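You operate a simulated robot arm through the tools that you are given. There is no shell and no other tool. Be economical: measure what you need, move in short steps, check, and stop when the job is done.

Carry out the task below with a simulated two-armed robot. There is one attempt and no reset: what you move stays moved.

Task
Put the white-banded core on the top of the feed table away on the core shelf of the film rack. Take the side film roll marked "J-59" from the top of the feed table and leave it on the white black-clipped job card. Stack the 28 mm press die from the top of the feed table on top of the 36 mm press die. Open the filter drawer, fetch the medium steel block and stand it in the inside of the filter drawer, then shut the drawer. Take the yellow-banded corner guard on the sample bench top and put it away on the lower shelf of the bagger spares rack. Put the film-wrapped sample pack on the sample bench top away on the high sample shelf. Pick up the tan-banded core marked "X-49" from the feed belt of the roll packer with one hand, pass it to the other hand and put it in the green-banded good tray. Take the edge film roll that says "P-57" from the bay c of the stacking frame and leave it on the low shelf of the packing bench. Take the brown tape roll and leave it on the low shelf of the stacking bench. Take the label job card and leave it on the free corner of the side table. The order is free. Set down upright: white-banded core, medium steel block, edge film roll.

The check looks at the end state, three seconds after you hand in, the way a careful person would. Anything else that was tipped, shoved, dropped, spilled or broken makes it a failure.

Robot
Two 7-joint arms with two-finger parallel grippers on one trunk, on a base that drives. Base frame: it is fixed to the floor where the robot stands at the start and does not move with it; the origin is under the middle of the robot, x ahead of it, y to its left, z up. Readings come in mm, degrees, newtons and seconds.
The left shoulder is at the start at [70, 177, 965], the right one opposite. With the tool pointing down near the work surface each hand reaches from about 300 to 740 mm from the robot's upright axis, wherever it stands, measured 20 degrees to its own side. Places, roughly: black-clipped job card [1000, -500, 750]; brown tape roll (8x8x4 cm) [2700, 11100, 800]; core shelf of the film rack [5900, 7000, 1000]; edge film roll [2000, 11000, 750]; film-wrapped sample pack [-2250, -3500, 750]; filter drawer [-1900, -2000, 500]; free corner of the side table (20x18 cm) [340, -6940, 780]; green-banded good tray (31x26 cm) [3600, 9280, 920]; high sample shelf [600, -4500, 1200]; inside of the filter drawer [-2100, -2000, 400]; label job card [-2000, -3750, 750]; low shelf of the packing bench [800, 11100, 300]; low shelf of the stacking bench [2300, 11100, 300]; lower shelf of the bagger spares rack [-2300, 1300, 500]; medium steel block [1000, -1000, 1000]; press die [750, -1000, 750]; side film roll [750, -500, 1000]; tan-banded core [250, 11000, 1000]; white-banded core [750, -250, 1000]; yellow-banded corner guard (7x7x4 cm) [-2300, -3100, 800]. Payload 3.43 kg a hand.
The tool frame of a hand sits at the grasp point between the pads (the TCP): z along the fingers, y along the line on which they close. The tips reach 30 mm beyond it. Largest opening 94 mm; finger width 28, thickness 10; the body of the gripper, 50 by 96 mm, starts 55 mm behind the TCP.
Orientation is that of the tool frame in the base frame, as a unit quaternion [w, x, y, z]. With the fingers straight down and closing along the base's y, the tool's x points along the base's -x, its y along +y and its z along -z.

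Tools
- The arms move only by the tool servo_tool. It takes "left_deltas", "right_deltas" or both (then of equal length, played together; a hand with none holds still); each is a list that holds one entry, the list of rows, each a list of 7 numbers: the turn, a rotation vector about the tool's x, y, z in degrees, then the shift along the tool's x, y, z in m, then the finger opening in m, from 0 to 0.094. In form: [[[ax, ay, az, tx, ty, tz, grip], ...]]. A call has 1 to 8 rows; each row is the pose to reach, as a shift and turn from the pose commanded when the call began, along the tool's axes at that moment. Each row takes 0.2 s and may step no farther than 50 mm and 8.6 degrees from the row before; otherwise, or with a gripper value out of range, the whole call is refused. Where a pose cannot be reached the arm comes as near as it can. A force on the tool above 40 N (or 10 N above the force at the start of the call, whichever is more), or a blocked arm, ends the call early, and 0.2 s more pass. Each finger travels about 153 mm/s and halts on what it meets, pressing with about 42 N; the grip force reading is that of the motor and also rises with nothing between the fingers. The clock runs only during rows and for 0.2 s after the last one: add rows that repeat a pose to give the fingers time. It gives the time, the measured TCP pose, the force on the tool (base axes), the opening and the grip force at its end, in the units of the frame above (readings bear some noise), with the torque about the TCP (base axes, N m) and any sound that the robot's microphone picked up.
- Cameras (640 x 400 px; columns grow to the right, rows downward): "scene" is now at [133.6, -40.7, 1314.7]; the picture's right is [-0.43, -0.90, -0.00], its down [-0.30, 0.14, -0.94] and it looks along [0.85, -0.41, -0.33] (base axes); focal length 294 px, centre (320, 200). "left" rides on the left gripper at [76, -14, -102] in its tool frame; the picture's right is [0.18, 0.98, 0.00], its down [-0.75, 0.14, -0.64] and it looks along [-0.63, 0.12, 0.77] (tool axes); focal length 243 px, centre (320, 200). "right" rides on the right gripper at [76, 14, -103] in its tool frame; the picture's right is [-0.18, 0.98, 0.00], its down [-0.75, -0.14, -0.64] and it looks along [-0.63, -0.12, 0.77] (tool axes); focal length 243 px, centre (320, 200). There is no depth. A picture from a camera that has moved, and an enlarged one, comes with that camera's place and axes in the base frame and with its lens. The place of the scene camera against the robot may be out by one fixed shift of up to 12 mm in any direction.
- capture(camera): a new picture of that camera. It takes no simulated time.
- lift_body(by): slides the trunk up (or, below 0, down) by that many mm; the arms and the scene camera ride with it, the base frame stays. It gives what a move gives, with no picture.
- drive_base(legs): drives the robot by 1 to 6 legs, each [ahead, turn to the left] in mm and degrees, along the robot's own axes; the way and the turn of a leg run together, so that a leg with both is an arc; at most 1500 mm and 180 degrees a leg. The arms and the cameras ride along, it lands a little off, and it stops where it bumps. It gives what a move gives.
- head_to(pan, tilt): turns the head with the scene camera to pan (to the left, within 86 degrees either way) and tilt (down, from -29 to 69), counted from straight ahead of the robot. It gives what a move gives.
- enlarge(camera, box): a new picture of the part [left, top, right, bottom] of that camera's present view, enlarged. It takes no simulated time.
- close_job(): hands the job in; it is judged then, once.

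Work in short steps. Places have to be worked out from the pictures, the camera data and where the tool is seen: move nearer, look again, correct. Check each grasp and each placing, and mend what went wrong. You have 556 turns and 352 pictures in all, those below and enlarged ones among them. Open the grippers and draw the arms clear of the work before you hand the job in, unless the task says otherwise.

The tools are called as a command line: name --argument value ..., lists and objects as JSON in quotes. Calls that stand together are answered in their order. servo_tool: Moves the arms, as the interface text tells. Its arguments: {"type":"object","properties":{"left_deltas":{"type":"array","items":{"type":"array","items":{"type":"array","items":{"type":"number"}}}},"right_deltas":{"type":"array","items":{"type":"array","items":{"type":"array","items":{"type":"number"}}}}},"required":[]} The other tools are called the same way: lift_body (by) slides the trunk up or down; drive_base (legs) drives the base; head_to (pan, tilt) turns the head that bears the scene camera; capture (camera) takes a picture; enlarge (camera, box) takes an enlarged picture of a part of a camera's view; close_job () hands the job in.

At the start:

```text
time_s: 0.0
left_tool_pos: [418.4, -64.0, 1124.1]
left_tcp_rot: [-0.001, -0.001, 1.0, -0.001]
left_force: [0.3, 0.4, -0.3]
left_ft_torque: [0.02, 0.02, 0.0]
left_finger_gap: 94.0
left_grasp_force: 0.1
right_tool_pos: [360.4, -475.5, 1184.6]
right_tcp_rot: [0.0, 0.0, 1.0, 0.0]
right_force: [0.6, -0.2, 0.7]
right_ft_torque: [-0.03, 0.02, 0.0]
right_finger_gap: 93.9
right_grasp_force: 0.1
trunk travel left (down, up): [-545.0, 295.0]
robot x, y, heading: [-0.6, 0.8, 0.0]
head pan, tilt: [-25.7, 19.2]
```

scene: 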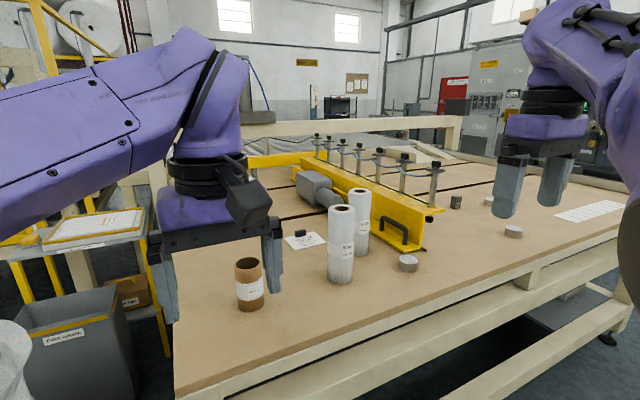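
right: 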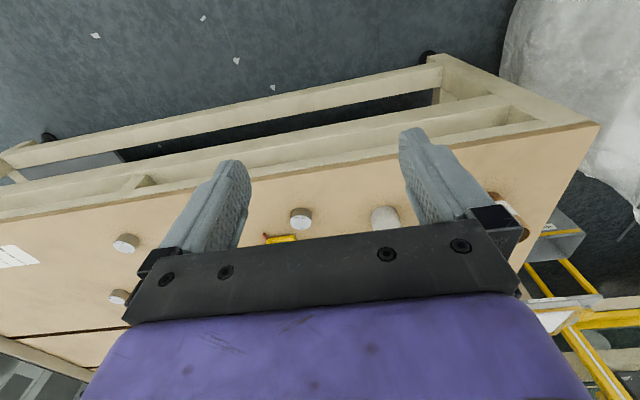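
left: 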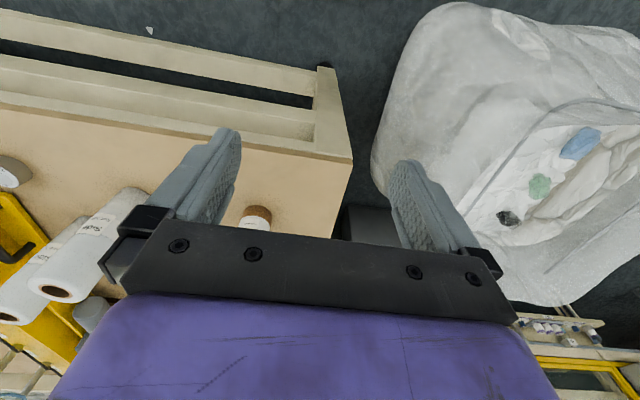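

I start by looking closer at the objects on the feed table.

enlarge --camera "scene" --box '[220, 180, 400, 320]'

enlarge --camera "scene" --box '[380, 140, 640, 290]'

```text
2.86 times, centred on (310, 250) of scene
camera zoom: at [133.6, -40.7, 1314.7], right [-0.43, -0.9, 0.0], down [-0.3, 0.14, -0.94], along [0.85, -0.41, -0.33], focal length 838 px, centre (349, 57)
```

zoom: 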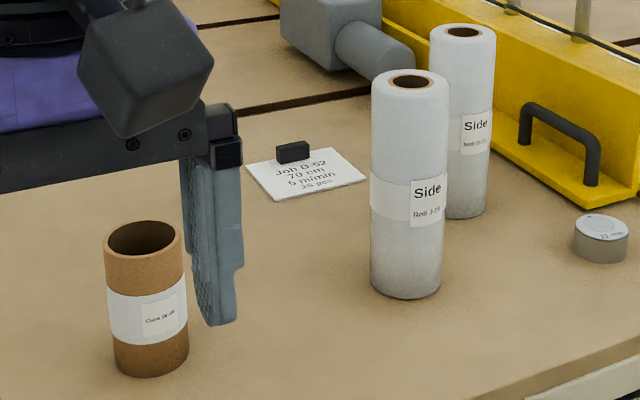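

```text
2.46 times, centred on (510, 215) of scene
camera zoom: at [133.6, -40.7, 1314.7], right [-0.43, -0.9, 0.0], down [-0.3, 0.14, -0.94], along [0.85, -0.41, -0.33], focal length 722 px, centre (-148, 163)
```

zoom: 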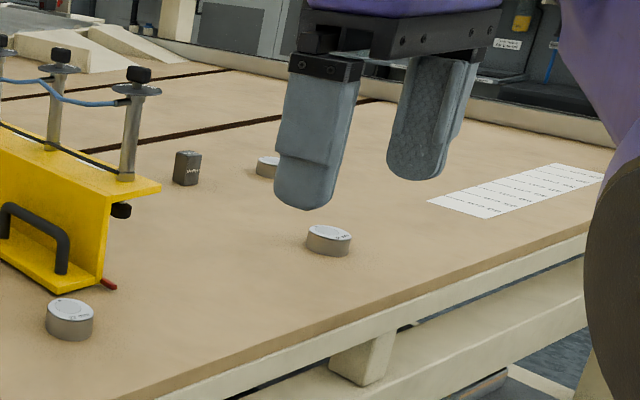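

I need the labels: zoom hard on rolls, dies, and the block.

enlarge --camera "scene" --box '[320, 205, 384, 275]'

enlarge --camera "scene" --box '[440, 190, 530, 246]'

enlarge --camera "scene" --box '[392, 245, 424, 277]'

```text
5.71 times, centred on (352, 240) of scene
camera zoom: at [133.6, -40.7, 1314.7], right [-0.43, -0.9, 0.0], down [-0.3, 0.14, -0.94], along [0.85, -0.41, -0.33], focal length 1677 px, centre (137, -29)
```

zoom: 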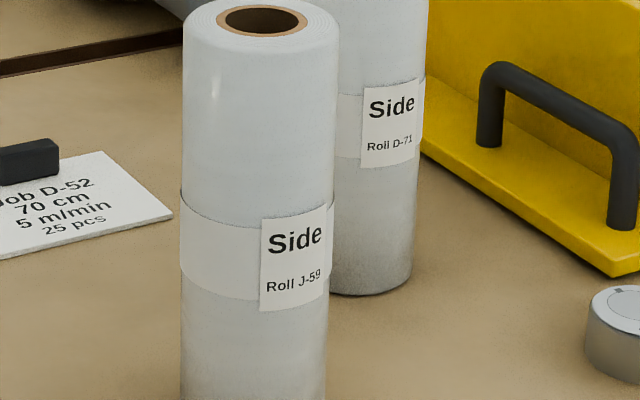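

```text
7.11 times, centred on (485, 218) of scene
camera zoom: at [133.6, -40.7, 1314.7], right [-0.43, -0.9, 0.0], down [-0.3, 0.14, -0.94], along [0.85, -0.41, -0.33], focal length 2087 px, centre (-853, 72)
```

zoom: 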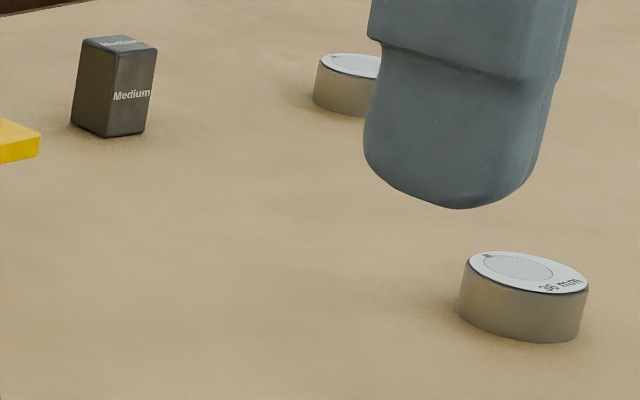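

```text
12.50 times, centred on (408, 261) of scene
camera zoom: at [133.6, -40.7, 1314.7], right [-0.43, -0.9, 0.0], down [-0.3, 0.14, -0.94], along [0.85, -0.41, -0.33], focal length 3668 px, centre (-780, -562)
```

zoom: 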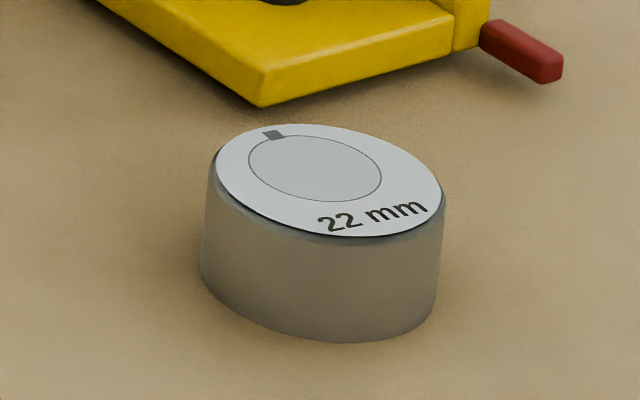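

J-59 is the nearer roll (≈[848,-458]); the 36 mm die is nearest right, Medium block and another die behind. I look at the table edge and floor, to know how near I can drive.

head_to --pan -30 --tilt 55

capture --camera "scene"

```text
time_s: 1.0
left_tool_pos: [420.0, -64.7, 1125.0]
left_tcp_rot: [0.0, -0.001, 1.0, -0.001]
left_force: [-1.1, 0.7, 0.4]
left_ft_torque: [0.0, 0.0, -0.02]
left_finger_gap: 94.0
left_grasp_force: 0.2
right_tool_pos: [360.5, -475.1, 1183.8]
right_tcp_rot: [0.0, 0.0, 1.0, -0.001]
right_force: [-0.2, 0.2, -0.4]
right_ft_torque: [0.0, 0.0, 0.0]
right_finger_gap: 94.1
right_grasp_force: 0.1
trunk travel left (down, up): [-545.0, 295.0]
robot x, y, heading: [1.4, -3.8, -0.1]
head pan, tilt: [-30.0, 55.0]
```

```text
343 pictures are left
camera scene: at [112.0, -36.4, 1261.3], right [-0.5, -0.87, 0.0], down [-0.71, 0.41, -0.57], along [0.5, -0.29, -0.82], focal length 294 px, centre (320, 200)
```

scene: 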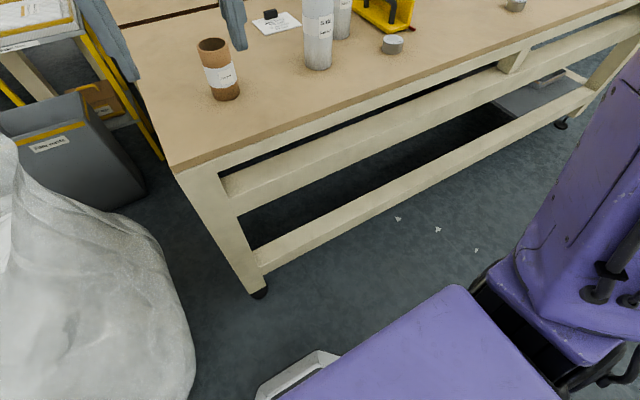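

The rough places, the leg geometry and the hand camera together suggest the table top is nearer z≈855 than 760, so J-59 would be ≈[728,-386] and the card ≈[962,-381]. I shift the robot a bit right and 200 mm ahead, then look again for triangulation.

drive_base --legs '[[0, -90], [140, 0], [0, 90], [180, 0]]'

head_to --pan -20 --tilt 35

capture --camera "scene"

```text
time_s: 11.1
left_tool_pos: [605.9, -176.6, 1123.7]
left_tcp_rot: [-0.001, -0.026, 1.0, 0.0]
left_force: [-0.1, -0.4, 0.9]
left_ft_torque: [0.0, 0.03, -0.01]
left_finger_gap: 94.2
left_grasp_force: 0.0
right_tool_pos: [567.4, -589.7, 1185.0]
right_tcp_rot: [0.0, -0.024, 1.0, 0.0]
right_force: [0.6, 0.0, -0.9]
right_ft_torque: [0.0, 0.01, -0.01]
right_finger_gap: 94.1
right_grasp_force: 0.1
trunk travel left (down, up): [-545.0, 295.0]
robot x, y, heading: [184.7, -131.2, 2.7]
head pan, tilt: [-30.0, 55.0]
```

```text
time_s: 11.9
left_tool_pos: [604.6, -175.3, 1124.4]
left_tcp_rot: [0.0, -0.025, 1.0, -0.001]
left_force: [0.2, -0.4, -0.4]
left_ft_torque: [0.01, -0.02, 0.01]
left_finger_gap: 94.0
left_grasp_force: 0.0
right_tool_pos: [565.0, -589.1, 1184.8]
right_tcp_rot: [0.0, -0.025, 1.0, 0.0]
right_force: [0.1, 0.1, -0.3]
right_ft_torque: [-0.02, -0.01, 0.02]
right_finger_gap: 94.0
right_grasp_force: 0.0
trunk travel left (down, up): [-545.0, 295.0]
robot x, y, heading: [178.5, -130.5, 3.0]
head pan, tilt: [-20.0, 35.0]
```

```text
342 pictures are left
camera scene: at [316.1, -156.1, 1289.5], right [-0.3, -0.96, 0.0], down [-0.55, 0.17, -0.82], along [0.78, -0.24, -0.57], focal length 294 px, centre (320, 200)
```

scene: 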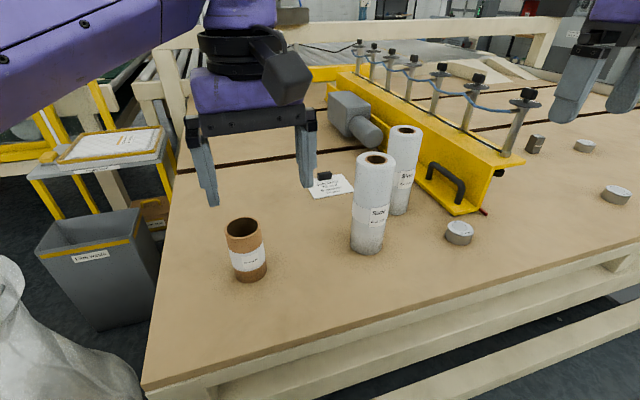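

Triangulating the two views puts the table top at z≈850 and the roll's axis at about [736,-393]. I straighten the heading, go 70 mm nearer and look through the right camera.

drive_base --legs '[[0, -2.7], [65, 0]]'

capture --camera "scene"

capture --camera "right"

```text
time_s: 13.3
left_tool_pos: [666.7, -195.2, 1124.2]
left_tcp_rot: [0.0, -0.002, 1.0, 0.001]
left_force: [0.5, -0.3, -0.2]
left_ft_torque: [0.01, 0.02, -0.03]
left_finger_gap: 94.2
left_grasp_force: 0.0
right_tool_pos: [609.3, -606.6, 1183.2]
right_tcp_rot: [0.0, -0.001, 1.0, -0.001]
right_force: [0.5, 0.3, -1.1]
right_ft_torque: [-0.01, 0.05, 0.04]
right_finger_gap: 93.9
right_grasp_force: 0.0
trunk travel left (down, up): [-545.0, 295.0]
robot x, y, heading: [250.3, -132.7, 0.2]
head pan, tilt: [-20.0, 35.0]
```

```text
341 pictures are left
camera scene: at [380.5, -162.5, 1289.5], right [-0.34, -0.94, 0.0], down [-0.54, 0.2, -0.82], along [0.77, -0.28, -0.57], focal length 294 px, centre (320, 200)
```

scene: 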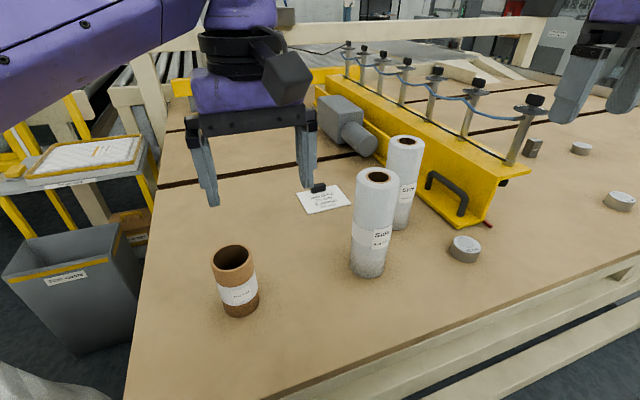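

```text
340 pictures are left
camera right: at [532.5, -593.4, 1286.6], right [0.18, 0.98, 0.0], down [0.75, -0.14, 0.64], along [0.63, -0.12, -0.77], focal length 243 px, centre (320, 200)
```

right: 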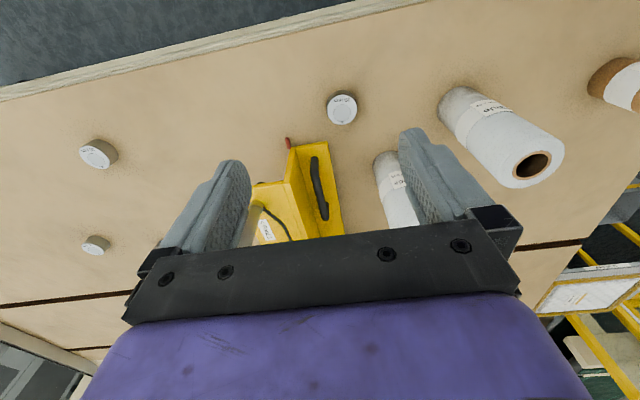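

Roll top centre comes out near [725,-387,1052]. I move the left arm aside and bring the right hand behind the roll, tilted 50° forward.

servo_tool --right_deltas '[[[0, -6.25, 0, 0.0025, 0.027, 0.0075, 0.094], [0, -12.5, 0, 0.005, 0.054, 0.015, 0.094], [0, -18.75, 0, 0.0075, 0.081, 0.0225, 0.094], [0, -25, 0, 0.01, 0.108, 0.03, 0.094], [0, -31.25, 0, 0.0125, 0.135, 0.0375, 0.094], [0, -37.5, 0, 0.015, 0.162, 0.045, 0.094], [0, -43.75, 0, 0.0175, 0.19, 0.0525, 0.094], [0, -50, 0, 0.02, 0.217, 0.06, 0.094]]]' --left_deltas '[[[0, 0, 0, 0, 0.03, 0, 0.094], [0, 0, 0, 0, 0.06, 0, 0.094], [0, 0, 0, 0, 0.09, 0, 0.094], [0, 0, 0, 0, 0.11, 0, 0.094], [0, 0, 0, 0, 0.12, 0, 0.094], [0, 0, 0, 0, 0.12, 0, 0.094], [0, 0, 0, 0, 0.12, 0, 0.094], [0, 0, 0, 0, 0.12, 0, 0.094]]]'

capture --camera "right"

capture --camera "scene"

```text
time_s: 15.1
left_tool_pos: [667.3, -85.9, 1124.4]
left_tcp_rot: [0.0, -0.002, 1.0, 0.0]
left_force: [0.3, -0.4, 0.3]
left_ft_torque: [0.01, 0.01, -0.01]
left_finger_gap: 94.2
left_grasp_force: 0.0
left hand out of reach, approached as far as the arm can: row 5, 6, 7, 8
right_tool_pos: [691.3, -580.8, 1141.3]
right_tcp_rot: [0.421, 0.004, 0.907, 0.005]
right_force: [-0.6, 0.1, -0.3]
right_ft_torque: [0.02, -0.03, 0.0]
right_finger_gap: 94.0
right_grasp_force: 0.1
right hand out of reach, approached as far as the arm can: row 3, 4, 5, 6, 7, 8
trunk travel left (down, up): [-545.0, 295.0]
robot x, y, heading: [246.6, -135.7, 0.4]
head pan, tilt: [-20.0, 35.0]
```

```text
339 pictures are left
camera right: at [564.7, -567.4, 1149.4], right [0.12, 0.98, 0.15], down [0.0, -0.15, 0.99], along [0.99, -0.12, -0.01], focal length 243 px, centre (320, 200)
```

right: 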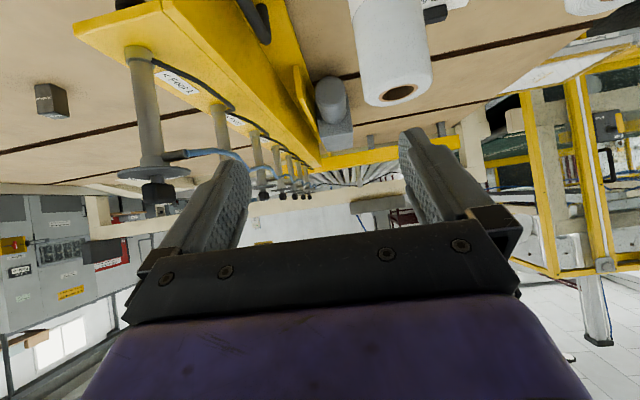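

```text
338 pictures are left
camera scene: at [380.6, -163.2, 1289.5], right [-0.34, -0.94, 0.0], down [-0.54, 0.2, -0.82], along [0.77, -0.28, -0.57], focal length 294 px, centre (320, 200)
```

scene: 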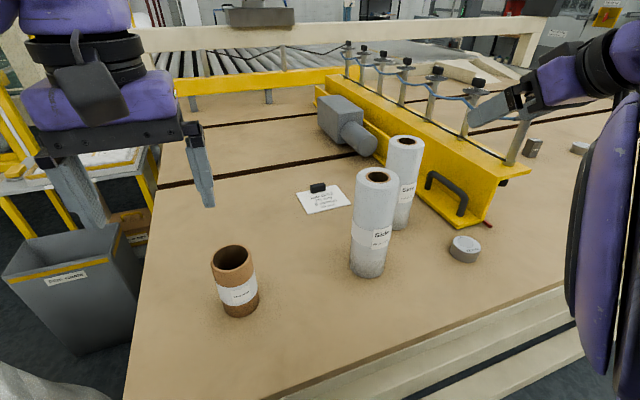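

The combination was too close to the body at that tilt. I ease the tilt back to 25° in place first, to see what the commanded pose is now.

servo_tool --right_deltas '[[[0, 8, 0, 0, 0, 0, 0.094], [0, 16, 0, 0, 0, 0, 0.094], [0, 25, 0, 0, 0, 0, 0.094]]]'

```text
refused: row 3 steps farther than a row can; nothing moved
```

Row 3 stepped 9°; I correct that.

servo_tool --right_deltas '[[[0, 8.4, 0, 0, 0, 0, 0.094], [0, 16.8, 0, 0, 0, 0, 0.094], [0, 25, 0, 0, 0, 0, 0.094]]]'

```text
time_s: 15.9
left_tool_pos: [665.5, -86.1, 1124.1]
left_tcp_rot: [0.001, -0.002, 1.0, 0.0]
left_force: [0.7, 0.1, 0.3]
left_ft_torque: [0.01, 0.01, 0.0]
left_finger_gap: 94.2
left_grasp_force: 0.2
right_tool_pos: [691.2, -575.5, 1148.3]
right_tcp_rot: [0.216, 0.0, 0.976, -0.001]
right_force: [1.4, -0.1, 0.8]
right_ft_torque: [0.0, 0.01, -0.02]
right_finger_gap: 93.6
right_grasp_force: 0.1
trunk travel left (down, up): [-545.0, 295.0]
robot x, y, heading: [247.6, -130.9, 0.1]
head pan, tilt: [-20.0, 35.0]
```

The command is clipped to the reached pose. Now I move the right hand sideways to above/behind the roll.

servo_tool --right_deltas '[[[0, 0, 0, 0.002, 0.032, 0.002, 0.094], [0, 0, 0, 0.004, 0.064, 0.005, 0.094], [0, 0, 0, 0.006, 0.096, 0.008, 0.094], [0, 0, 0, 0.008, 0.128, 0.011, 0.094], [0, 0, 0, 0.01, 0.16, 0.014, 0.094], [0, 0, 0, 0.012, 0.188, 0.016, 0.094]]]'

capture --camera "right"

capture --camera "scene"

```text
time_s: 17.3
left_tool_pos: [665.5, -84.1, 1125.9]
left_tcp_rot: [0.0, -0.002, 1.0, -0.001]
left_force: [0.0, 0.0, -0.7]
left_ft_torque: [-0.01, 0.01, -0.01]
left_finger_gap: 94.0
left_grasp_force: 0.0
right_tool_pos: [758.2, -426.5, 1153.1]
right_tcp_rot: [0.214, 0.004, 0.977, 0.008]
right_force: [1.4, -0.4, 0.3]
right_ft_torque: [-0.06, 0.05, -0.01]
right_finger_gap: 94.2
right_grasp_force: 0.0
right hand out of reach, approached as far as the arm can: row 2, 3, 4, 5, 6
trunk travel left (down, up): [-545.0, 295.0]
robot x, y, heading: [251.1, -127.6, 0.2]
head pan, tilt: [-20.0, 35.0]
```

```text
337 pictures are left
camera right: at [645.6, -413.7, 1213.6], right [0.17, 0.98, 0.09], down [0.41, -0.16, 0.9], along [0.89, -0.12, -0.43], focal length 243 px, centre (320, 200)
```

right: 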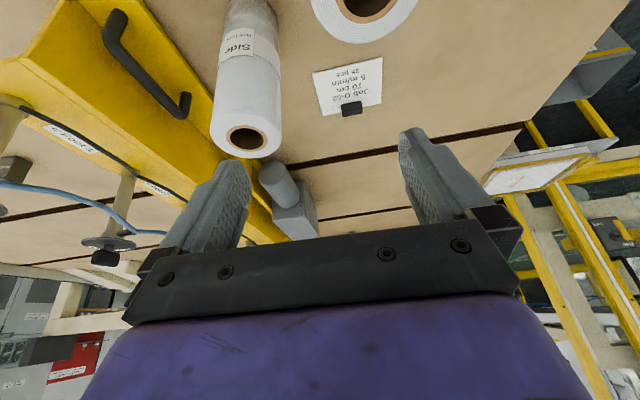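

```text
336 pictures are left
camera scene: at [380.3, -161.0, 1289.5], right [-0.34, -0.94, 0.0], down [-0.54, 0.19, -0.82], along [0.77, -0.28, -0.57], focal length 294 px, centre (320, 200)
```

scene: 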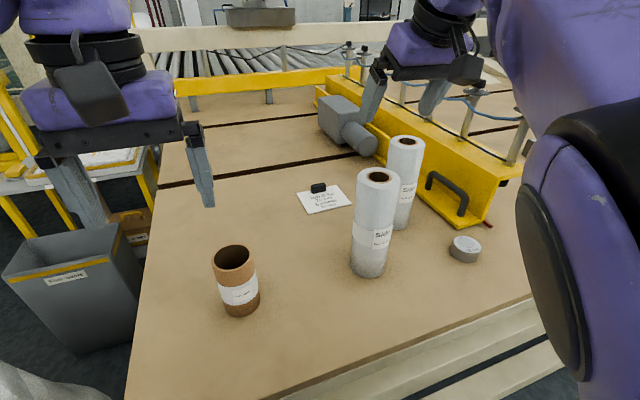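

The hand is high against the shoulder; the reach is meant for work ~200 mm below the shoulder. I raise the trunk 220 mm, then bring the hand down over the roll.

lift_body --by 220

servo_tool --right_deltas '[[[0, 0, 0, 0.012, 0.007, 0.03, 0.094], [0, 0, 0, 0.024, 0.014, 0.06, 0.094], [0, 0, 0, 0.038, 0.021, 0.09, 0.094], [0, 0, 0, 0.05, 0.026, 0.12, 0.094], [0, 0, 0, 0.065, 0.032, 0.15, 0.094], [0, 0, 0, 0.08, 0.038, 0.18, 0.094], [0, 0, 0, 0.095, 0.038, 0.195, 0.094], [0, 0, 0, 0.105, 0.038, 0.2, 0.094]]]'

capture --camera "right"

```text
time_s: 19.6
left_tool_pos: [665.1, -85.1, 1344.8]
left_tcp_rot: [0.001, -0.003, 1.0, -0.001]
left_force: [-0.3, 1.5, 0.3]
left_ft_torque: [-0.01, 0.04, 0.0]
left_finger_gap: 93.8
left_grasp_force: 0.0
right_tool_pos: [757.4, -427.7, 1373.0]
right_tcp_rot: [0.214, 0.002, 0.977, 0.007]
right_force: [-0.4, -1.0, 0.6]
right_ft_torque: [0.0, -0.03, 0.01]
right_finger_gap: 93.9
right_grasp_force: 0.0
trunk travel left (down, up): [-765.0, 75.0]
robot x, y, heading: [247.1, -134.8, -0.1]
head pan, tilt: [-20.0, 35.0]
```

```text
time_s: 21.4
left_tool_pos: [665.5, -85.1, 1344.6]
left_tcp_rot: [0.001, -0.002, 1.0, -0.001]
left_force: [-0.2, 0.3, 0.4]
left_ft_torque: [0.01, 0.01, -0.02]
left_finger_gap: 94.1
left_grasp_force: 0.0
right_tool_pos: [758.5, -392.3, 1138.7]
right_tcp_rot: [0.215, 0.006, 0.976, 0.01]
right_force: [-0.1, 0.3, 0.1]
right_ft_torque: [0.04, -0.03, -0.02]
right_finger_gap: 94.1
right_grasp_force: 0.0
right hand out of reach, approached as far as the arm can: row 1, 2, 3, 4, 5, 6, 7, 8
trunk travel left (down, up): [-765.0, 75.0]
robot x, y, heading: [246.8, -132.0, 0.0]
head pan, tilt: [-20.0, 35.0]
```

```text
335 pictures are left
camera right: at [646.6, -378.5, 1200.5], right [0.17, 0.98, 0.1], down [0.41, -0.16, 0.9], along [0.89, -0.11, -0.43], focal length 243 px, centre (320, 200)
```

right: 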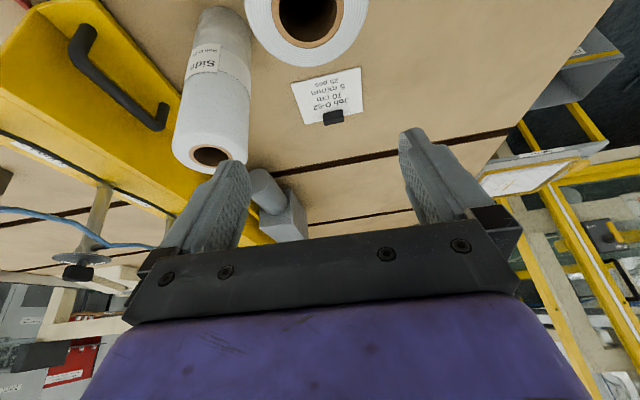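

The roll centre from this camera is ≈[722,-384]. The tilt seems to be the limit, so I turn the hand back to vertical and pull it over the roll.

servo_tool --right_deltas '[[[0, 6.2, 0, 0, 0, 0, 0.094], [0, 12.5, 0, 0, 0, 0, 0.094], [0, 18.7, 0, 0, 0, 0, 0.094], [0, 24.8, 0, 0, 0, 0, 0.094], [0, 24.8, 0, 0.018, 0, -0.005, 0.094], [0, 24.8, 0, 0.032, 0.002, -0.013, 0.094], [0, 24.8, 0, 0.032, 0.002, -0.013, 0.094]]]'

capture --camera "right"

```text
time_s: 23.0
left_tool_pos: [666.4, -85.3, 1344.2]
left_tcp_rot: [-0.001, -0.002, 1.0, -0.001]
left_force: [0.0, -1.1, -0.8]
left_ft_torque: [0.06, -0.02, 0.02]
left_finger_gap: 94.1
left_grasp_force: 0.1
right_tool_pos: [726.5, -390.4, 1140.7]
right_tcp_rot: [0.0, -0.001, 1.0, 0.001]
right_force: [0.6, 0.6, 0.4]
right_ft_torque: [-0.03, 0.02, 0.0]
right_finger_gap: 94.0
right_grasp_force: 0.0
trunk travel left (down, up): [-765.0, 75.0]
robot x, y, heading: [249.5, -130.2, 0.5]
head pan, tilt: [-20.0, 35.0]
```

```text
334 pictures are left
camera right: at [649.2, -376.6, 1242.9], right [0.18, 0.98, 0.0], down [0.75, -0.14, 0.64], along [0.63, -0.12, -0.77], focal length 243 px, centre (320, 200)
```

right: 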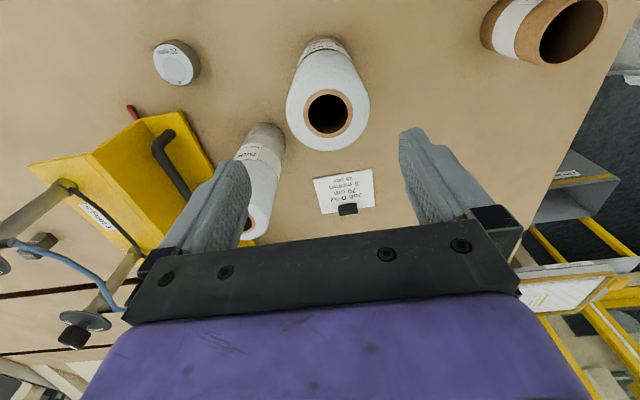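

Now reachable: roll centre [718,-384]. I align and lower to z≈1065, then look again.

servo_tool --right_deltas '[[[0, 0, 0, 0.004, 0.003, 0.03, 0.094], [0, 0, 0, 0.008, 0.006, 0.055, 0.094], [0, 0, 0, 0.008, 0.006, 0.075, 0.094]]]'

capture --camera "right"

capture --camera "scene"

```text
time_s: 23.8
left_tool_pos: [665.6, -85.9, 1344.8]
left_tcp_rot: [0.001, -0.002, 1.0, -0.001]
left_force: [0.1, 0.0, -0.3]
left_ft_torque: [-0.01, 0.0, 0.0]
left_finger_gap: 93.8
left_grasp_force: 0.1
right_tool_pos: [717.4, -382.7, 1065.5]
right_tcp_rot: [0.001, -0.001, 1.0, 0.001]
right_force: [-0.1, -0.7, 0.0]
right_ft_torque: [-0.01, 0.02, 0.03]
right_finger_gap: 93.9
right_grasp_force: 0.0
trunk travel left (down, up): [-765.0, 75.0]
robot x, y, heading: [250.5, -130.2, 0.1]
head pan, tilt: [-20.0, 35.0]
```

```text
333 pictures are left
camera right: at [640.5, -370.2, 1167.5], right [0.18, 0.98, 0.0], down [0.75, -0.14, 0.64], along [0.63, -0.12, -0.77], focal length 243 px, centre (320, 200)
```

right: 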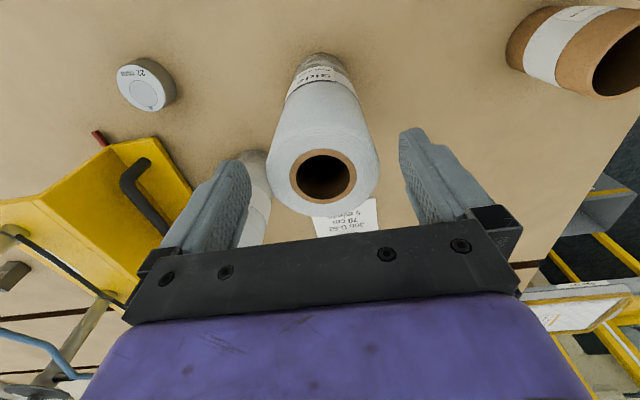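

```text
332 pictures are left
camera scene: at [380.2, -162.4, 1509.5], right [-0.34, -0.94, 0.0], down [-0.54, 0.2, -0.82], along [0.77, -0.28, -0.57], focal length 294 px, centre (320, 200)
```

scene: 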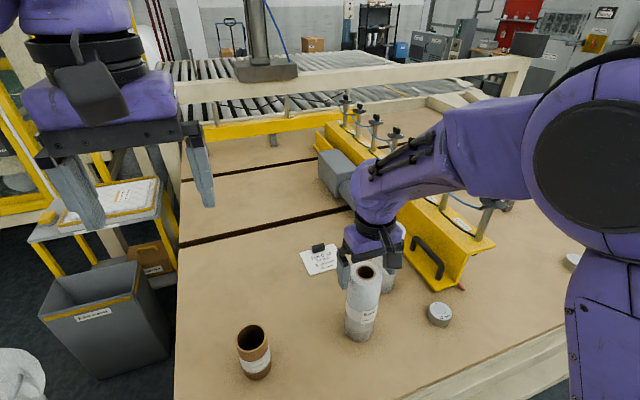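

Roll top is at [718,-383,1054], right under the hand. I go down 42 mm and close.

servo_tool --right_deltas '[[[0, 0, 0, 0, 0, 0.021, 0.094], [0, 0, 0, 0, 0, 0.042, 0.094], [0, 0, 0, 0, 0, 0.042, 0.05], [0, 0, 0, 0, 0, 0.042, 0.05], [0, 0, 0, 0, 0, 0.042, 0.05]]]'

```text
time_s: 25.0
left_tool_pos: [665.5, -86.0, 1344.8]
left_tcp_rot: [0.0, -0.002, 1.0, -0.001]
left_force: [-0.2, -0.1, 0.4]
left_ft_torque: [0.02, 0.02, 0.02]
left_finger_gap: 94.1
left_grasp_force: 0.1
right_tool_pos: [716.0, -384.1, 1023.3]
right_tcp_rot: [0.0, -0.002, 1.0, 0.001]
right_force: [-0.5, 0.9, -0.3]
right_ft_torque: [0.02, 0.09, -0.04]
right_finger_gap: 70.1
right_grasp_force: 42.6
trunk travel left (down, up): [-765.0, 75.0]
robot x, y, heading: [245.6, -134.2, -0.1]
head pan, tilt: [-20.0, 35.0]
```

Firm grip at 70 mm. I lift 35 mm and carry it forward to over the card's near part (centre ≈[949,-384]).

servo_tool --right_deltas '[[[0, 0, 0, 0, 0, -0.02, 0.05], [0, 0, 0, 0, 0, -0.035, 0.05], [0, 0, 0, -0.04, 0, -0.035, 0.05], [0, 0, 0, -0.08, 0, -0.035, 0.05], [0, 0, 0, -0.12, 0, -0.035, 0.05], [0, 0, 0, -0.16, 0, -0.035, 0.05], [0, 0, 0, -0.2, 0, -0.035, 0.05], [0, 0, 0, -0.222, 0, -0.035, 0.05]]]'

capture --camera "right"

capture --camera "scene"

```text
time_s: 26.8
left_tool_pos: [666.5, -85.8, 1344.4]
left_tcp_rot: [0.0, -0.002, 1.0, -0.002]
left_force: [0.4, -0.8, -0.1]
left_ft_torque: [-0.04, 0.01, 0.03]
left_finger_gap: 94.0
left_grasp_force: 0.1
right_tool_pos: [940.5, -383.3, 1053.7]
right_tcp_rot: [-0.002, -0.001, 1.0, 0.001]
right_force: [0.3, -0.5, -4.7]
right_ft_torque: [0.0, 0.06, 0.01]
right_finger_gap: 70.2
right_grasp_force: 42.3
trunk travel left (down, up): [-765.0, 75.0]
robot x, y, heading: [250.2, -135.5, 0.2]
head pan, tilt: [-20.0, 35.0]
```

```text
331 pictures are left
camera right: at [863.7, -369.3, 1157.1], right [0.18, 0.98, 0.0], down [0.76, -0.14, 0.64], along [0.63, -0.12, -0.77], focal length 243 px, centre (320, 200)
```

right: 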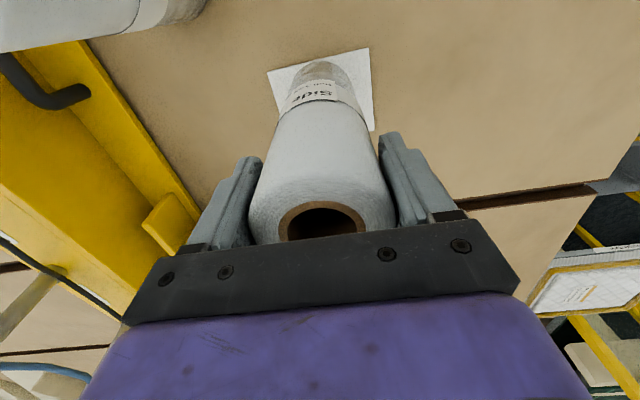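

```text
330 pictures are left
camera scene: at [382.5, -162.8, 1509.3], right [-0.34, -0.94, 0.0], down [-0.54, 0.2, -0.82], along [0.77, -0.28, -0.58], focal length 294 px, centre (320, 200)
```

scene: 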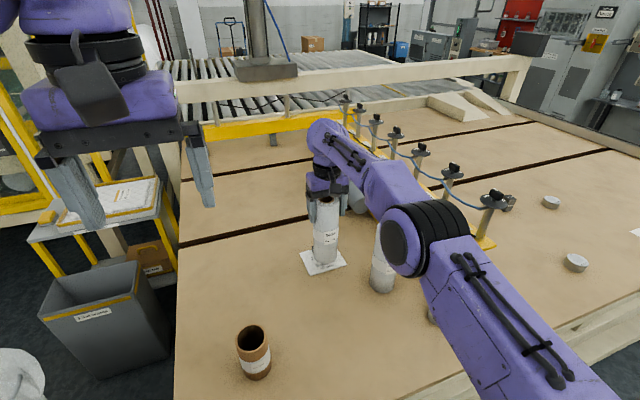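

Roll is centred over the card in y; near card edge at x≈915, so I nudge 8 mm forward and lower until it touches.

servo_tool --right_deltas '[[[0, 0, 0, -0.008, 0, 0.01, 0.05], [0, 0, 0, -0.008, 0, 0.02, 0.05], [0, 0, 0, -0.008, 0, 0.025, 0.05], [0, 0, 0, -0.008, 0, 0.028, 0.05]]]'

```text
time_s: 27.8
left_tool_pos: [667.6, -85.5, 1345.5]
left_tcp_rot: [0.0, -0.002, 1.0, -0.001]
left_force: [-0.1, -0.5, -0.4]
left_ft_torque: [-0.01, -0.06, -0.04]
left_finger_gap: 94.0
left_grasp_force: 0.1
right_tool_pos: [944.1, -384.4, 1029.2]
right_tcp_rot: [-0.001, -0.001, 1.0, 0.001]
right_force: [-0.5, 0.1, -4.3]
right_ft_torque: [0.0, 0.02, 0.0]
right_finger_gap: 70.1
right_grasp_force: 42.0
right hand out of reach, approached as far as the arm can: row 1, 2, 3, 4
trunk travel left (down, up): [-765.0, 75.0]
robot x, y, heading: [249.7, -131.9, 0.0]
head pan, tilt: [-20.0, 35.0]
```

At the arm's limit in x; I creep the base 10 mm ahead to get the whole roll on the card.

drive_base --legs '[[10, 0]]'

servo_tool --right_deltas '[[[0, 0, 0, 0, 0, 0.003, 0.05], [0, 0, 0, 0, 0, 0.006, 0.05]]]'

capture --camera "right"

```text
time_s: 28.6
left_tool_pos: [672.7, -86.0, 1346.2]
left_tcp_rot: [0.002, -0.001, 1.0, 0.0]
left_force: [-0.1, 0.1, 0.3]
left_ft_torque: [-0.02, -0.03, -0.05]
left_finger_gap: 93.9
left_grasp_force: 0.1
right_tool_pos: [951.7, -383.8, 1032.1]
right_tcp_rot: [0.001, 0.0, 1.0, 0.001]
right_force: [-0.9, 0.3, -4.1]
right_ft_torque: [0.03, -0.02, 0.01]
right_finger_gap: 70.3
right_grasp_force: 42.2
trunk travel left (down, up): [-765.0, 75.0]
robot x, y, heading: [254.3, -136.0, 0.3]
head pan, tilt: [-20.0, 35.0]
```

```text
time_s: 29.1
left_tool_pos: [674.0, -84.4, 1345.8]
left_tcp_rot: [0.001, -0.001, 1.0, 0.0]
left_force: [0.2, -0.2, 0.5]
left_ft_torque: [-0.03, 0.01, 0.0]
left_finger_gap: 93.9
left_grasp_force: 0.1
right_tool_pos: [953.5, -383.6, 1025.5]
right_tcp_rot: [0.002, -0.001, 1.0, 0.0]
right_force: [-0.2, 0.3, 5.4]
right_ft_torque: [-0.11, 0.1, -0.04]
right_finger_gap: 70.1
right_grasp_force: 42.0
trunk travel left (down, up): [-765.0, 75.0]
robot x, y, heading: [259.5, -132.9, 0.1]
head pan, tilt: [-20.0, 35.0]
```

```text
329 pictures are left
camera right: at [875.5, -369.8, 1128.2], right [0.18, 0.98, 0.0], down [0.75, -0.14, 0.64], along [0.63, -0.12, -0.77], focal length 243 px, centre (320, 200)
```

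right: 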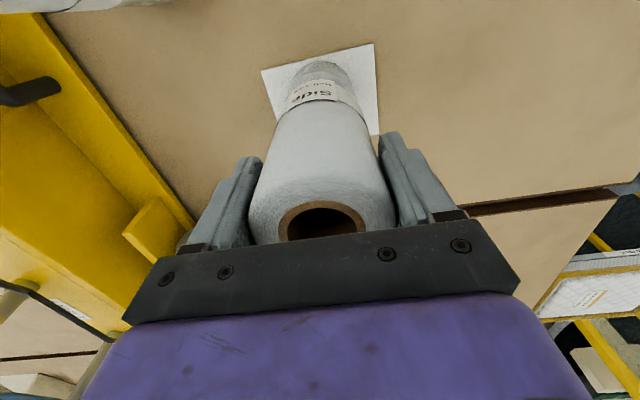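

Contact felt (+5 N) and the roll foot is fully inside the card's near edge. I open and lift straight off.

servo_tool --right_deltas '[[[0, 0, 0, 0, 0, 0, 0.07], [0, 0, 0, 0, 0, 0, 0.094], [0, 0, 0, 0, 0, 0, 0.094], [0, 0, 0, 0, 0, -0.03, 0.094], [0, 0, 0, 0, 0, -0.08, 0.094], [0, 0, 0, 0, 0, -0.12, 0.094], [0, 0, 0, 0.04, 0, -0.15, 0.094]]]'

capture --camera "scene"

```text
time_s: 30.8
left_tool_pos: [671.1, -84.5, 1347.3]
left_tcp_rot: [0.003, -0.002, 1.0, -0.001]
left_force: [-0.2, -1.0, 0.0]
left_ft_torque: [-0.01, -0.07, 0.0]
left_finger_gap: 94.1
left_grasp_force: 0.0
right_tool_pos: [910.1, -384.2, 1175.7]
right_tcp_rot: [0.003, -0.001, 1.0, 0.0]
right_force: [-0.9, 0.8, -0.1]
right_ft_torque: [-0.01, -0.05, 0.03]
right_finger_gap: 93.9
right_grasp_force: 0.1
right hand out of reach, approached as far as the arm can: row 4, 5, 6
trunk travel left (down, up): [-765.0, 75.0]
robot x, y, heading: [258.0, -134.0, -0.2]
head pan, tilt: [-20.0, 35.0]
```

```text
328 pictures are left
camera scene: at [385.1, -160.9, 1509.9], right [-0.34, -0.94, 0.0], down [-0.54, 0.19, -0.82], along [0.77, -0.28, -0.57], focal length 294 px, centre (320, 200)
```

scene: 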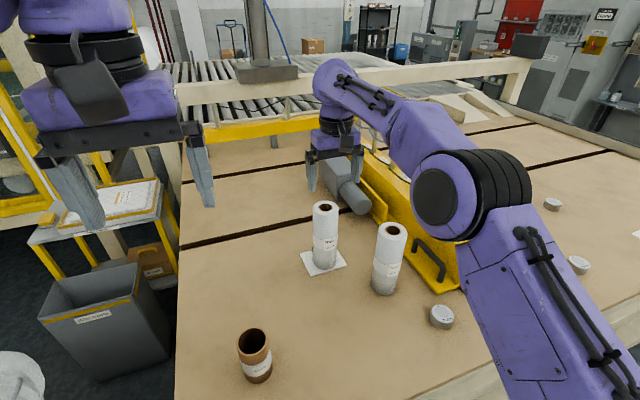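

J-59 stands on the card. I retract the right hand, back off, and drive along the table to y≈-1050.

servo_tool --right_deltas '[[[0, 0, 0, 0.03, -0.012, -0.012, 0.094], [0, 0, 0, 0.06, -0.025, -0.025, 0.094], [0, 0, 0, 0.09, -0.04, -0.04, 0.094], [0, 0, 0, 0.12, -0.055, -0.05, 0.094], [0, 0, 0, 0.15, -0.07, -0.06, 0.094], [0, 0, 0, 0.18, -0.085, -0.07, 0.094], [0, 0, 0, 0.21, -0.1, -0.07, 0.094]]]'

drive_base --legs '[[-170, 0], [0, -90], [920, 0], [0, 90], [160, 0]]'

head_to --pan -15 --tilt 45

capture --camera "scene"

```text
time_s: 32.4
left_tool_pos: [674.1, -81.2, 1345.8]
left_tcp_rot: [0.001, -0.003, 1.0, -0.003]
left_force: [-0.4, 0.5, -0.4]
left_ft_torque: [-0.06, 0.0, 0.01]
left_finger_gap: 94.1
left_grasp_force: 0.0
right_tool_pos: [703.0, -483.2, 1244.4]
right_tcp_rot: [0.002, -0.001, 1.0, -0.001]
right_force: [-0.4, 1.2, -0.2]
right_ft_torque: [-0.01, -0.01, 0.0]
right_finger_gap: 93.9
right_grasp_force: 0.1
trunk travel left (down, up): [-765.0, 75.0]
robot x, y, heading: [257.6, -132.2, 0.2]
head pan, tilt: [-20.0, 35.0]
```

```text
time_s: 46.9
left_tool_pos: [671.1, -993.7, 1347.1]
left_tcp_rot: [0.002, -0.016, 1.0, -0.001]
left_force: [-0.6, -0.7, 0.7]
left_ft_torque: [-0.01, -0.03, 0.0]
left_finger_gap: 93.8
left_grasp_force: 0.1
right_tool_pos: [709.0, -1391.7, 1244.1]
right_tcp_rot: [0.002, -0.014, 1.0, 0.001]
right_force: [-0.3, 0.0, -0.3]
right_ft_torque: [0.02, -0.05, 0.02]
right_finger_gap: 94.1
right_grasp_force: 0.0
trunk travel left (down, up): [-765.0, 75.0]
robot x, y, heading: [255.1, -1049.0, 1.5]
head pan, tilt: [-20.0, 35.0]
```

```text
time_s: 47.7
left_tool_pos: [674.7, -991.5, 1346.1]
left_tcp_rot: [0.001, -0.016, 1.0, -0.001]
left_force: [0.5, -0.3, 0.6]
left_ft_torque: [-0.01, -0.02, -0.04]
left_finger_gap: 93.8
left_grasp_force: 0.0
right_tool_pos: [712.0, -1393.1, 1243.3]
right_tcp_rot: [0.0, -0.015, 1.0, 0.001]
right_force: [-0.4, 0.4, 0.3]
right_ft_torque: [0.0, 0.01, -0.02]
right_finger_gap: 93.8
right_grasp_force: 0.0
trunk travel left (down, up): [-765.0, 75.0]
robot x, y, heading: [257.1, -1051.2, 1.8]
head pan, tilt: [-15.0, 45.0]
```

```text
327 pictures are left
camera scene: at [386.6, -1068.7, 1494.7], right [-0.23, -0.97, 0.0], down [-0.69, 0.16, -0.71], along [0.69, -0.16, -0.71], focal length 294 px, centre (320, 200)
```

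scene: 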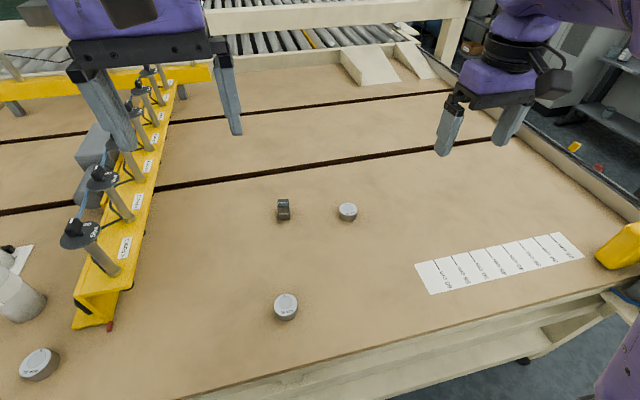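

enlarge --camera "scene" --box '[260, 190, 370, 330]'

capture --camera "right"

```text
2.86 times, centred on (315, 260) of scene
camera zoom: at [386.6, -1068.7, 1494.7], right [-0.23, -0.97, 0.0], down [-0.69, 0.16, -0.71], along [0.69, -0.16, -0.71], focal length 838 px, centre (334, 29)
```

zoom: 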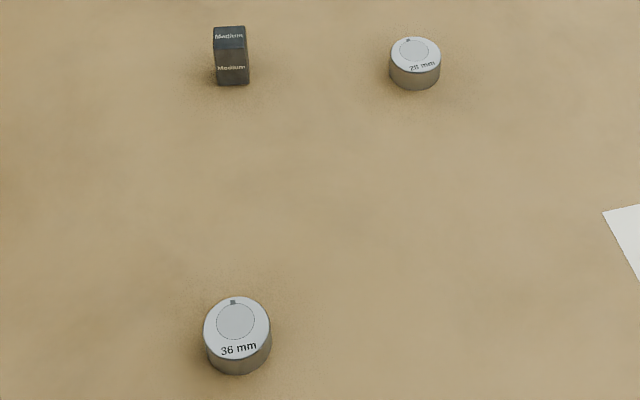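

```text
325 pictures are left
camera right: at [635.4, -1380.7, 1345.1], right [0.16, 0.99, 0.0], down [0.76, -0.12, 0.64], along [0.63, -0.1, -0.77], focal length 243 px, centre (320, 200)
```

right: 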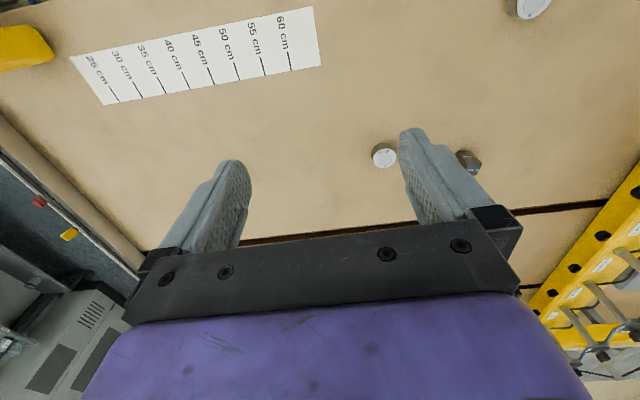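

28 mm confirmed behind, 36 mm in front. 28 die ≈[928,-1285]; I bring the right hand above it at z≈960.

servo_tool --right_deltas '[[[0, 0, 0, -0.027, 0.0127, 0.035, 0.094], [0, 0, 0, -0.0545, 0.0255, 0.07, 0.094], [0, 0, 0, -0.082, 0.038, 0.105, 0.094], [0, 0, 0, -0.109, 0.051, 0.14, 0.094], [0, 0, 0, -0.1365, 0.0635, 0.175, 0.094], [0, 0, 0, -0.164, 0.076, 0.21, 0.094], [0, 0, 0, -0.1915, 0.089, 0.245, 0.094], [0, 0, 0, -0.216, 0.1015, 0.28, 0.094]]]'

capture --camera "right"

```text
time_s: 49.5
left_tool_pos: [676.5, -992.2, 1345.4]
left_tcp_rot: [-0.001, -0.016, 1.0, -0.001]
left_force: [1.2, -0.4, 0.8]
left_ft_torque: [0.04, 0.02, 0.05]
left_finger_gap: 94.1
left_grasp_force: 0.0
right_tool_pos: [925.0, -1284.7, 961.0]
right_tcp_rot: [0.0, -0.014, 1.0, 0.001]
right_force: [-0.5, 0.6, 0.6]
right_ft_torque: [0.0, 0.01, -0.03]
right_finger_gap: 94.1
right_grasp_force: 0.0
trunk travel left (down, up): [-765.0, 75.0]
robot x, y, heading: [259.3, -1054.4, 1.6]
head pan, tilt: [-15.0, 45.0]
```

```text
324 pictures are left
camera right: at [848.5, -1273.0, 1063.3], right [0.16, 0.99, 0.0], down [0.76, -0.12, 0.64], along [0.63, -0.1, -0.77], focal length 243 px, centre (320, 200)
```

right: 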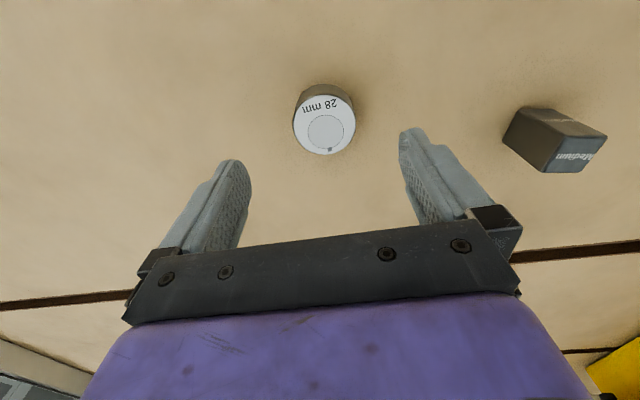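

The die is centred under the hand (≈[924,-1282]). I descend to TCP z≈890 and close.

servo_tool --right_deltas '[[[0, 0, 0, 0, 0.001, 0.03, 0.094], [0, 0, 0, 0, 0.002, 0.055, 0.094], [0, 0, 0, 0, 0.002, 0.07, 0.094], [0, 0, 0, 0, 0.002, 0.07, 0.03], [0, 0, 0, 0, 0.002, 0.07, 0.03], [0, 0, 0, 0, 0.002, 0.07, 0.03]]]'

capture --camera "right"

```text
time_s: 50.9
left_tool_pos: [672.9, -993.0, 1345.3]
left_tcp_rot: [0.001, -0.016, 1.0, -0.001]
left_force: [0.6, -0.5, 0.3]
left_ft_torque: [0.05, 0.02, 0.01]
left_finger_gap: 93.9
left_grasp_force: 0.1
right_tool_pos: [923.9, -1282.4, 891.5]
right_tcp_rot: [0.001, -0.014, 1.0, 0.0]
right_force: [2.0, 0.8, 2.9]
right_ft_torque: [-0.15, -0.09, 0.05]
right_finger_gap: 50.0
right_grasp_force: 41.8
trunk travel left (down, up): [-765.0, 75.0]
robot x, y, heading: [254.5, -1053.9, 1.6]
head pan, tilt: [-15.0, 45.0]
```

```text
323 pictures are left
camera right: at [847.5, -1270.4, 995.2], right [0.15, 0.99, 0.0], down [0.76, -0.12, 0.64], along [0.64, -0.1, -0.77], focal length 243 px, centre (320, 200)
```

right: 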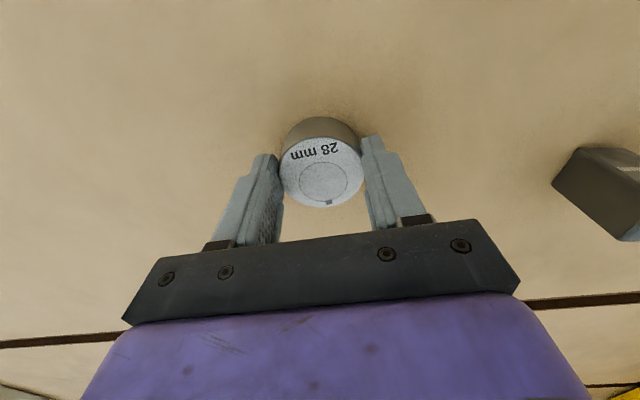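

Gripped (50 mm). I lift it while moving the left arm out of the way sideways.

servo_tool --right_deltas '[[[0, 0, 0, 0, 0, -0.03, 0.03], [0, 0, 0, 0, 0, -0.06, 0.03], [0, 0, 0, 0, 0, -0.1, 0.03], [0, 0, 0, 0, 0, -0.12, 0.03], [0, 0, 0, 0, 0, -0.12, 0.03]]]' --left_deltas '[[[0, 0, 0, 0.01, 0.03, 0.02, 0.094], [0, 0, 0, 0.02, 0.065, 0.045, 0.094], [0, 0, 0, 0.03, 0.1, 0.07, 0.094], [0, 0, 0, 0.045, 0.135, 0.095, 0.094], [0, 0, 0, 0.06, 0.17, 0.12, 0.094]]]'

```text
time_s: 52.1
left_tool_pos: [607.0, -822.4, 1225.8]
left_tcp_rot: [0.001, -0.016, 1.0, -0.001]
left_force: [-0.4, -0.2, -0.1]
left_ft_torque: [0.0, -0.01, 0.01]
left_finger_gap: 93.9
left_grasp_force: 0.1
right_tool_pos: [925.5, -1281.0, 1016.0]
right_tcp_rot: [0.0, -0.015, 1.0, 0.0]
right_force: [-0.6, 0.3, -2.8]
right_ft_torque: [-0.05, 0.0, -0.02]
right_finger_gap: 49.8
right_grasp_force: 42.0
trunk travel left (down, up): [-765.0, 75.0]
robot x, y, heading: [256.7, -1051.0, 1.9]
head pan, tilt: [-15.0, 45.0]
```

Now I carry the die over towards the 36 mm die.

servo_tool --right_deltas '[[[0, 0, 0, 0.03, 0.028, 0, 0.03], [0, 0, 0, 0.06, 0.056, 0, 0.03], [0, 0, 0, 0.09, 0.084, 0, 0.03], [0, 0, 0, 0.12, 0.112, 0, 0.03], [0, 0, 0, 0.15, 0.14, 0, 0.03], [0, 0, 0, 0.18, 0.168, 0, 0.03], [0, 0, 0, 0.21, 0.196, 0, 0.03], [0, 0, 0, 0.24, 0.224, 0, 0.03]]]'

capture --camera "right"

```text
time_s: 53.9
left_tool_pos: [606.9, -823.6, 1226.0]
left_tcp_rot: [0.002, -0.016, 1.0, -0.001]
left_force: [0.1, 1.4, 0.2]
left_ft_torque: [-0.01, 0.01, -0.02]
left_finger_gap: 93.7
left_grasp_force: 0.0
right_tool_pos: [676.8, -1064.8, 1011.3]
right_tcp_rot: [0.001, -0.014, 1.0, 0.0]
right_force: [-1.1, 0.0, -3.1]
right_ft_torque: [-0.05, -0.01, 0.01]
right_finger_gap: 50.3
right_grasp_force: 42.1
trunk travel left (down, up): [-765.0, 75.0]
robot x, y, heading: [259.6, -1052.2, 1.8]
head pan, tilt: [-15.0, 45.0]
```

```text
322 pictures are left
camera right: at [599.8, -1053.3, 1113.7], right [0.16, 0.99, 0.0], down [0.76, -0.12, 0.64], along [0.64, -0.1, -0.77], focal length 243 px, centre (320, 200)
```

right: 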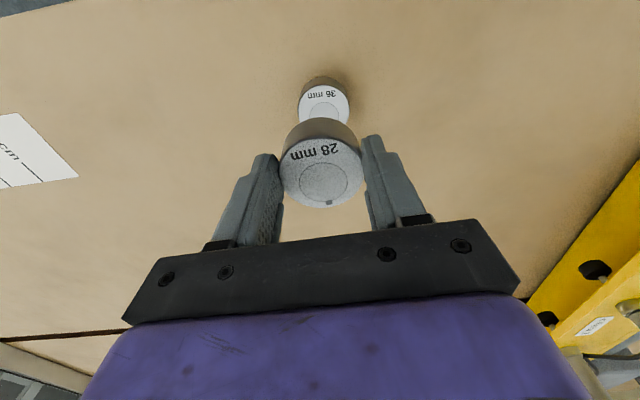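

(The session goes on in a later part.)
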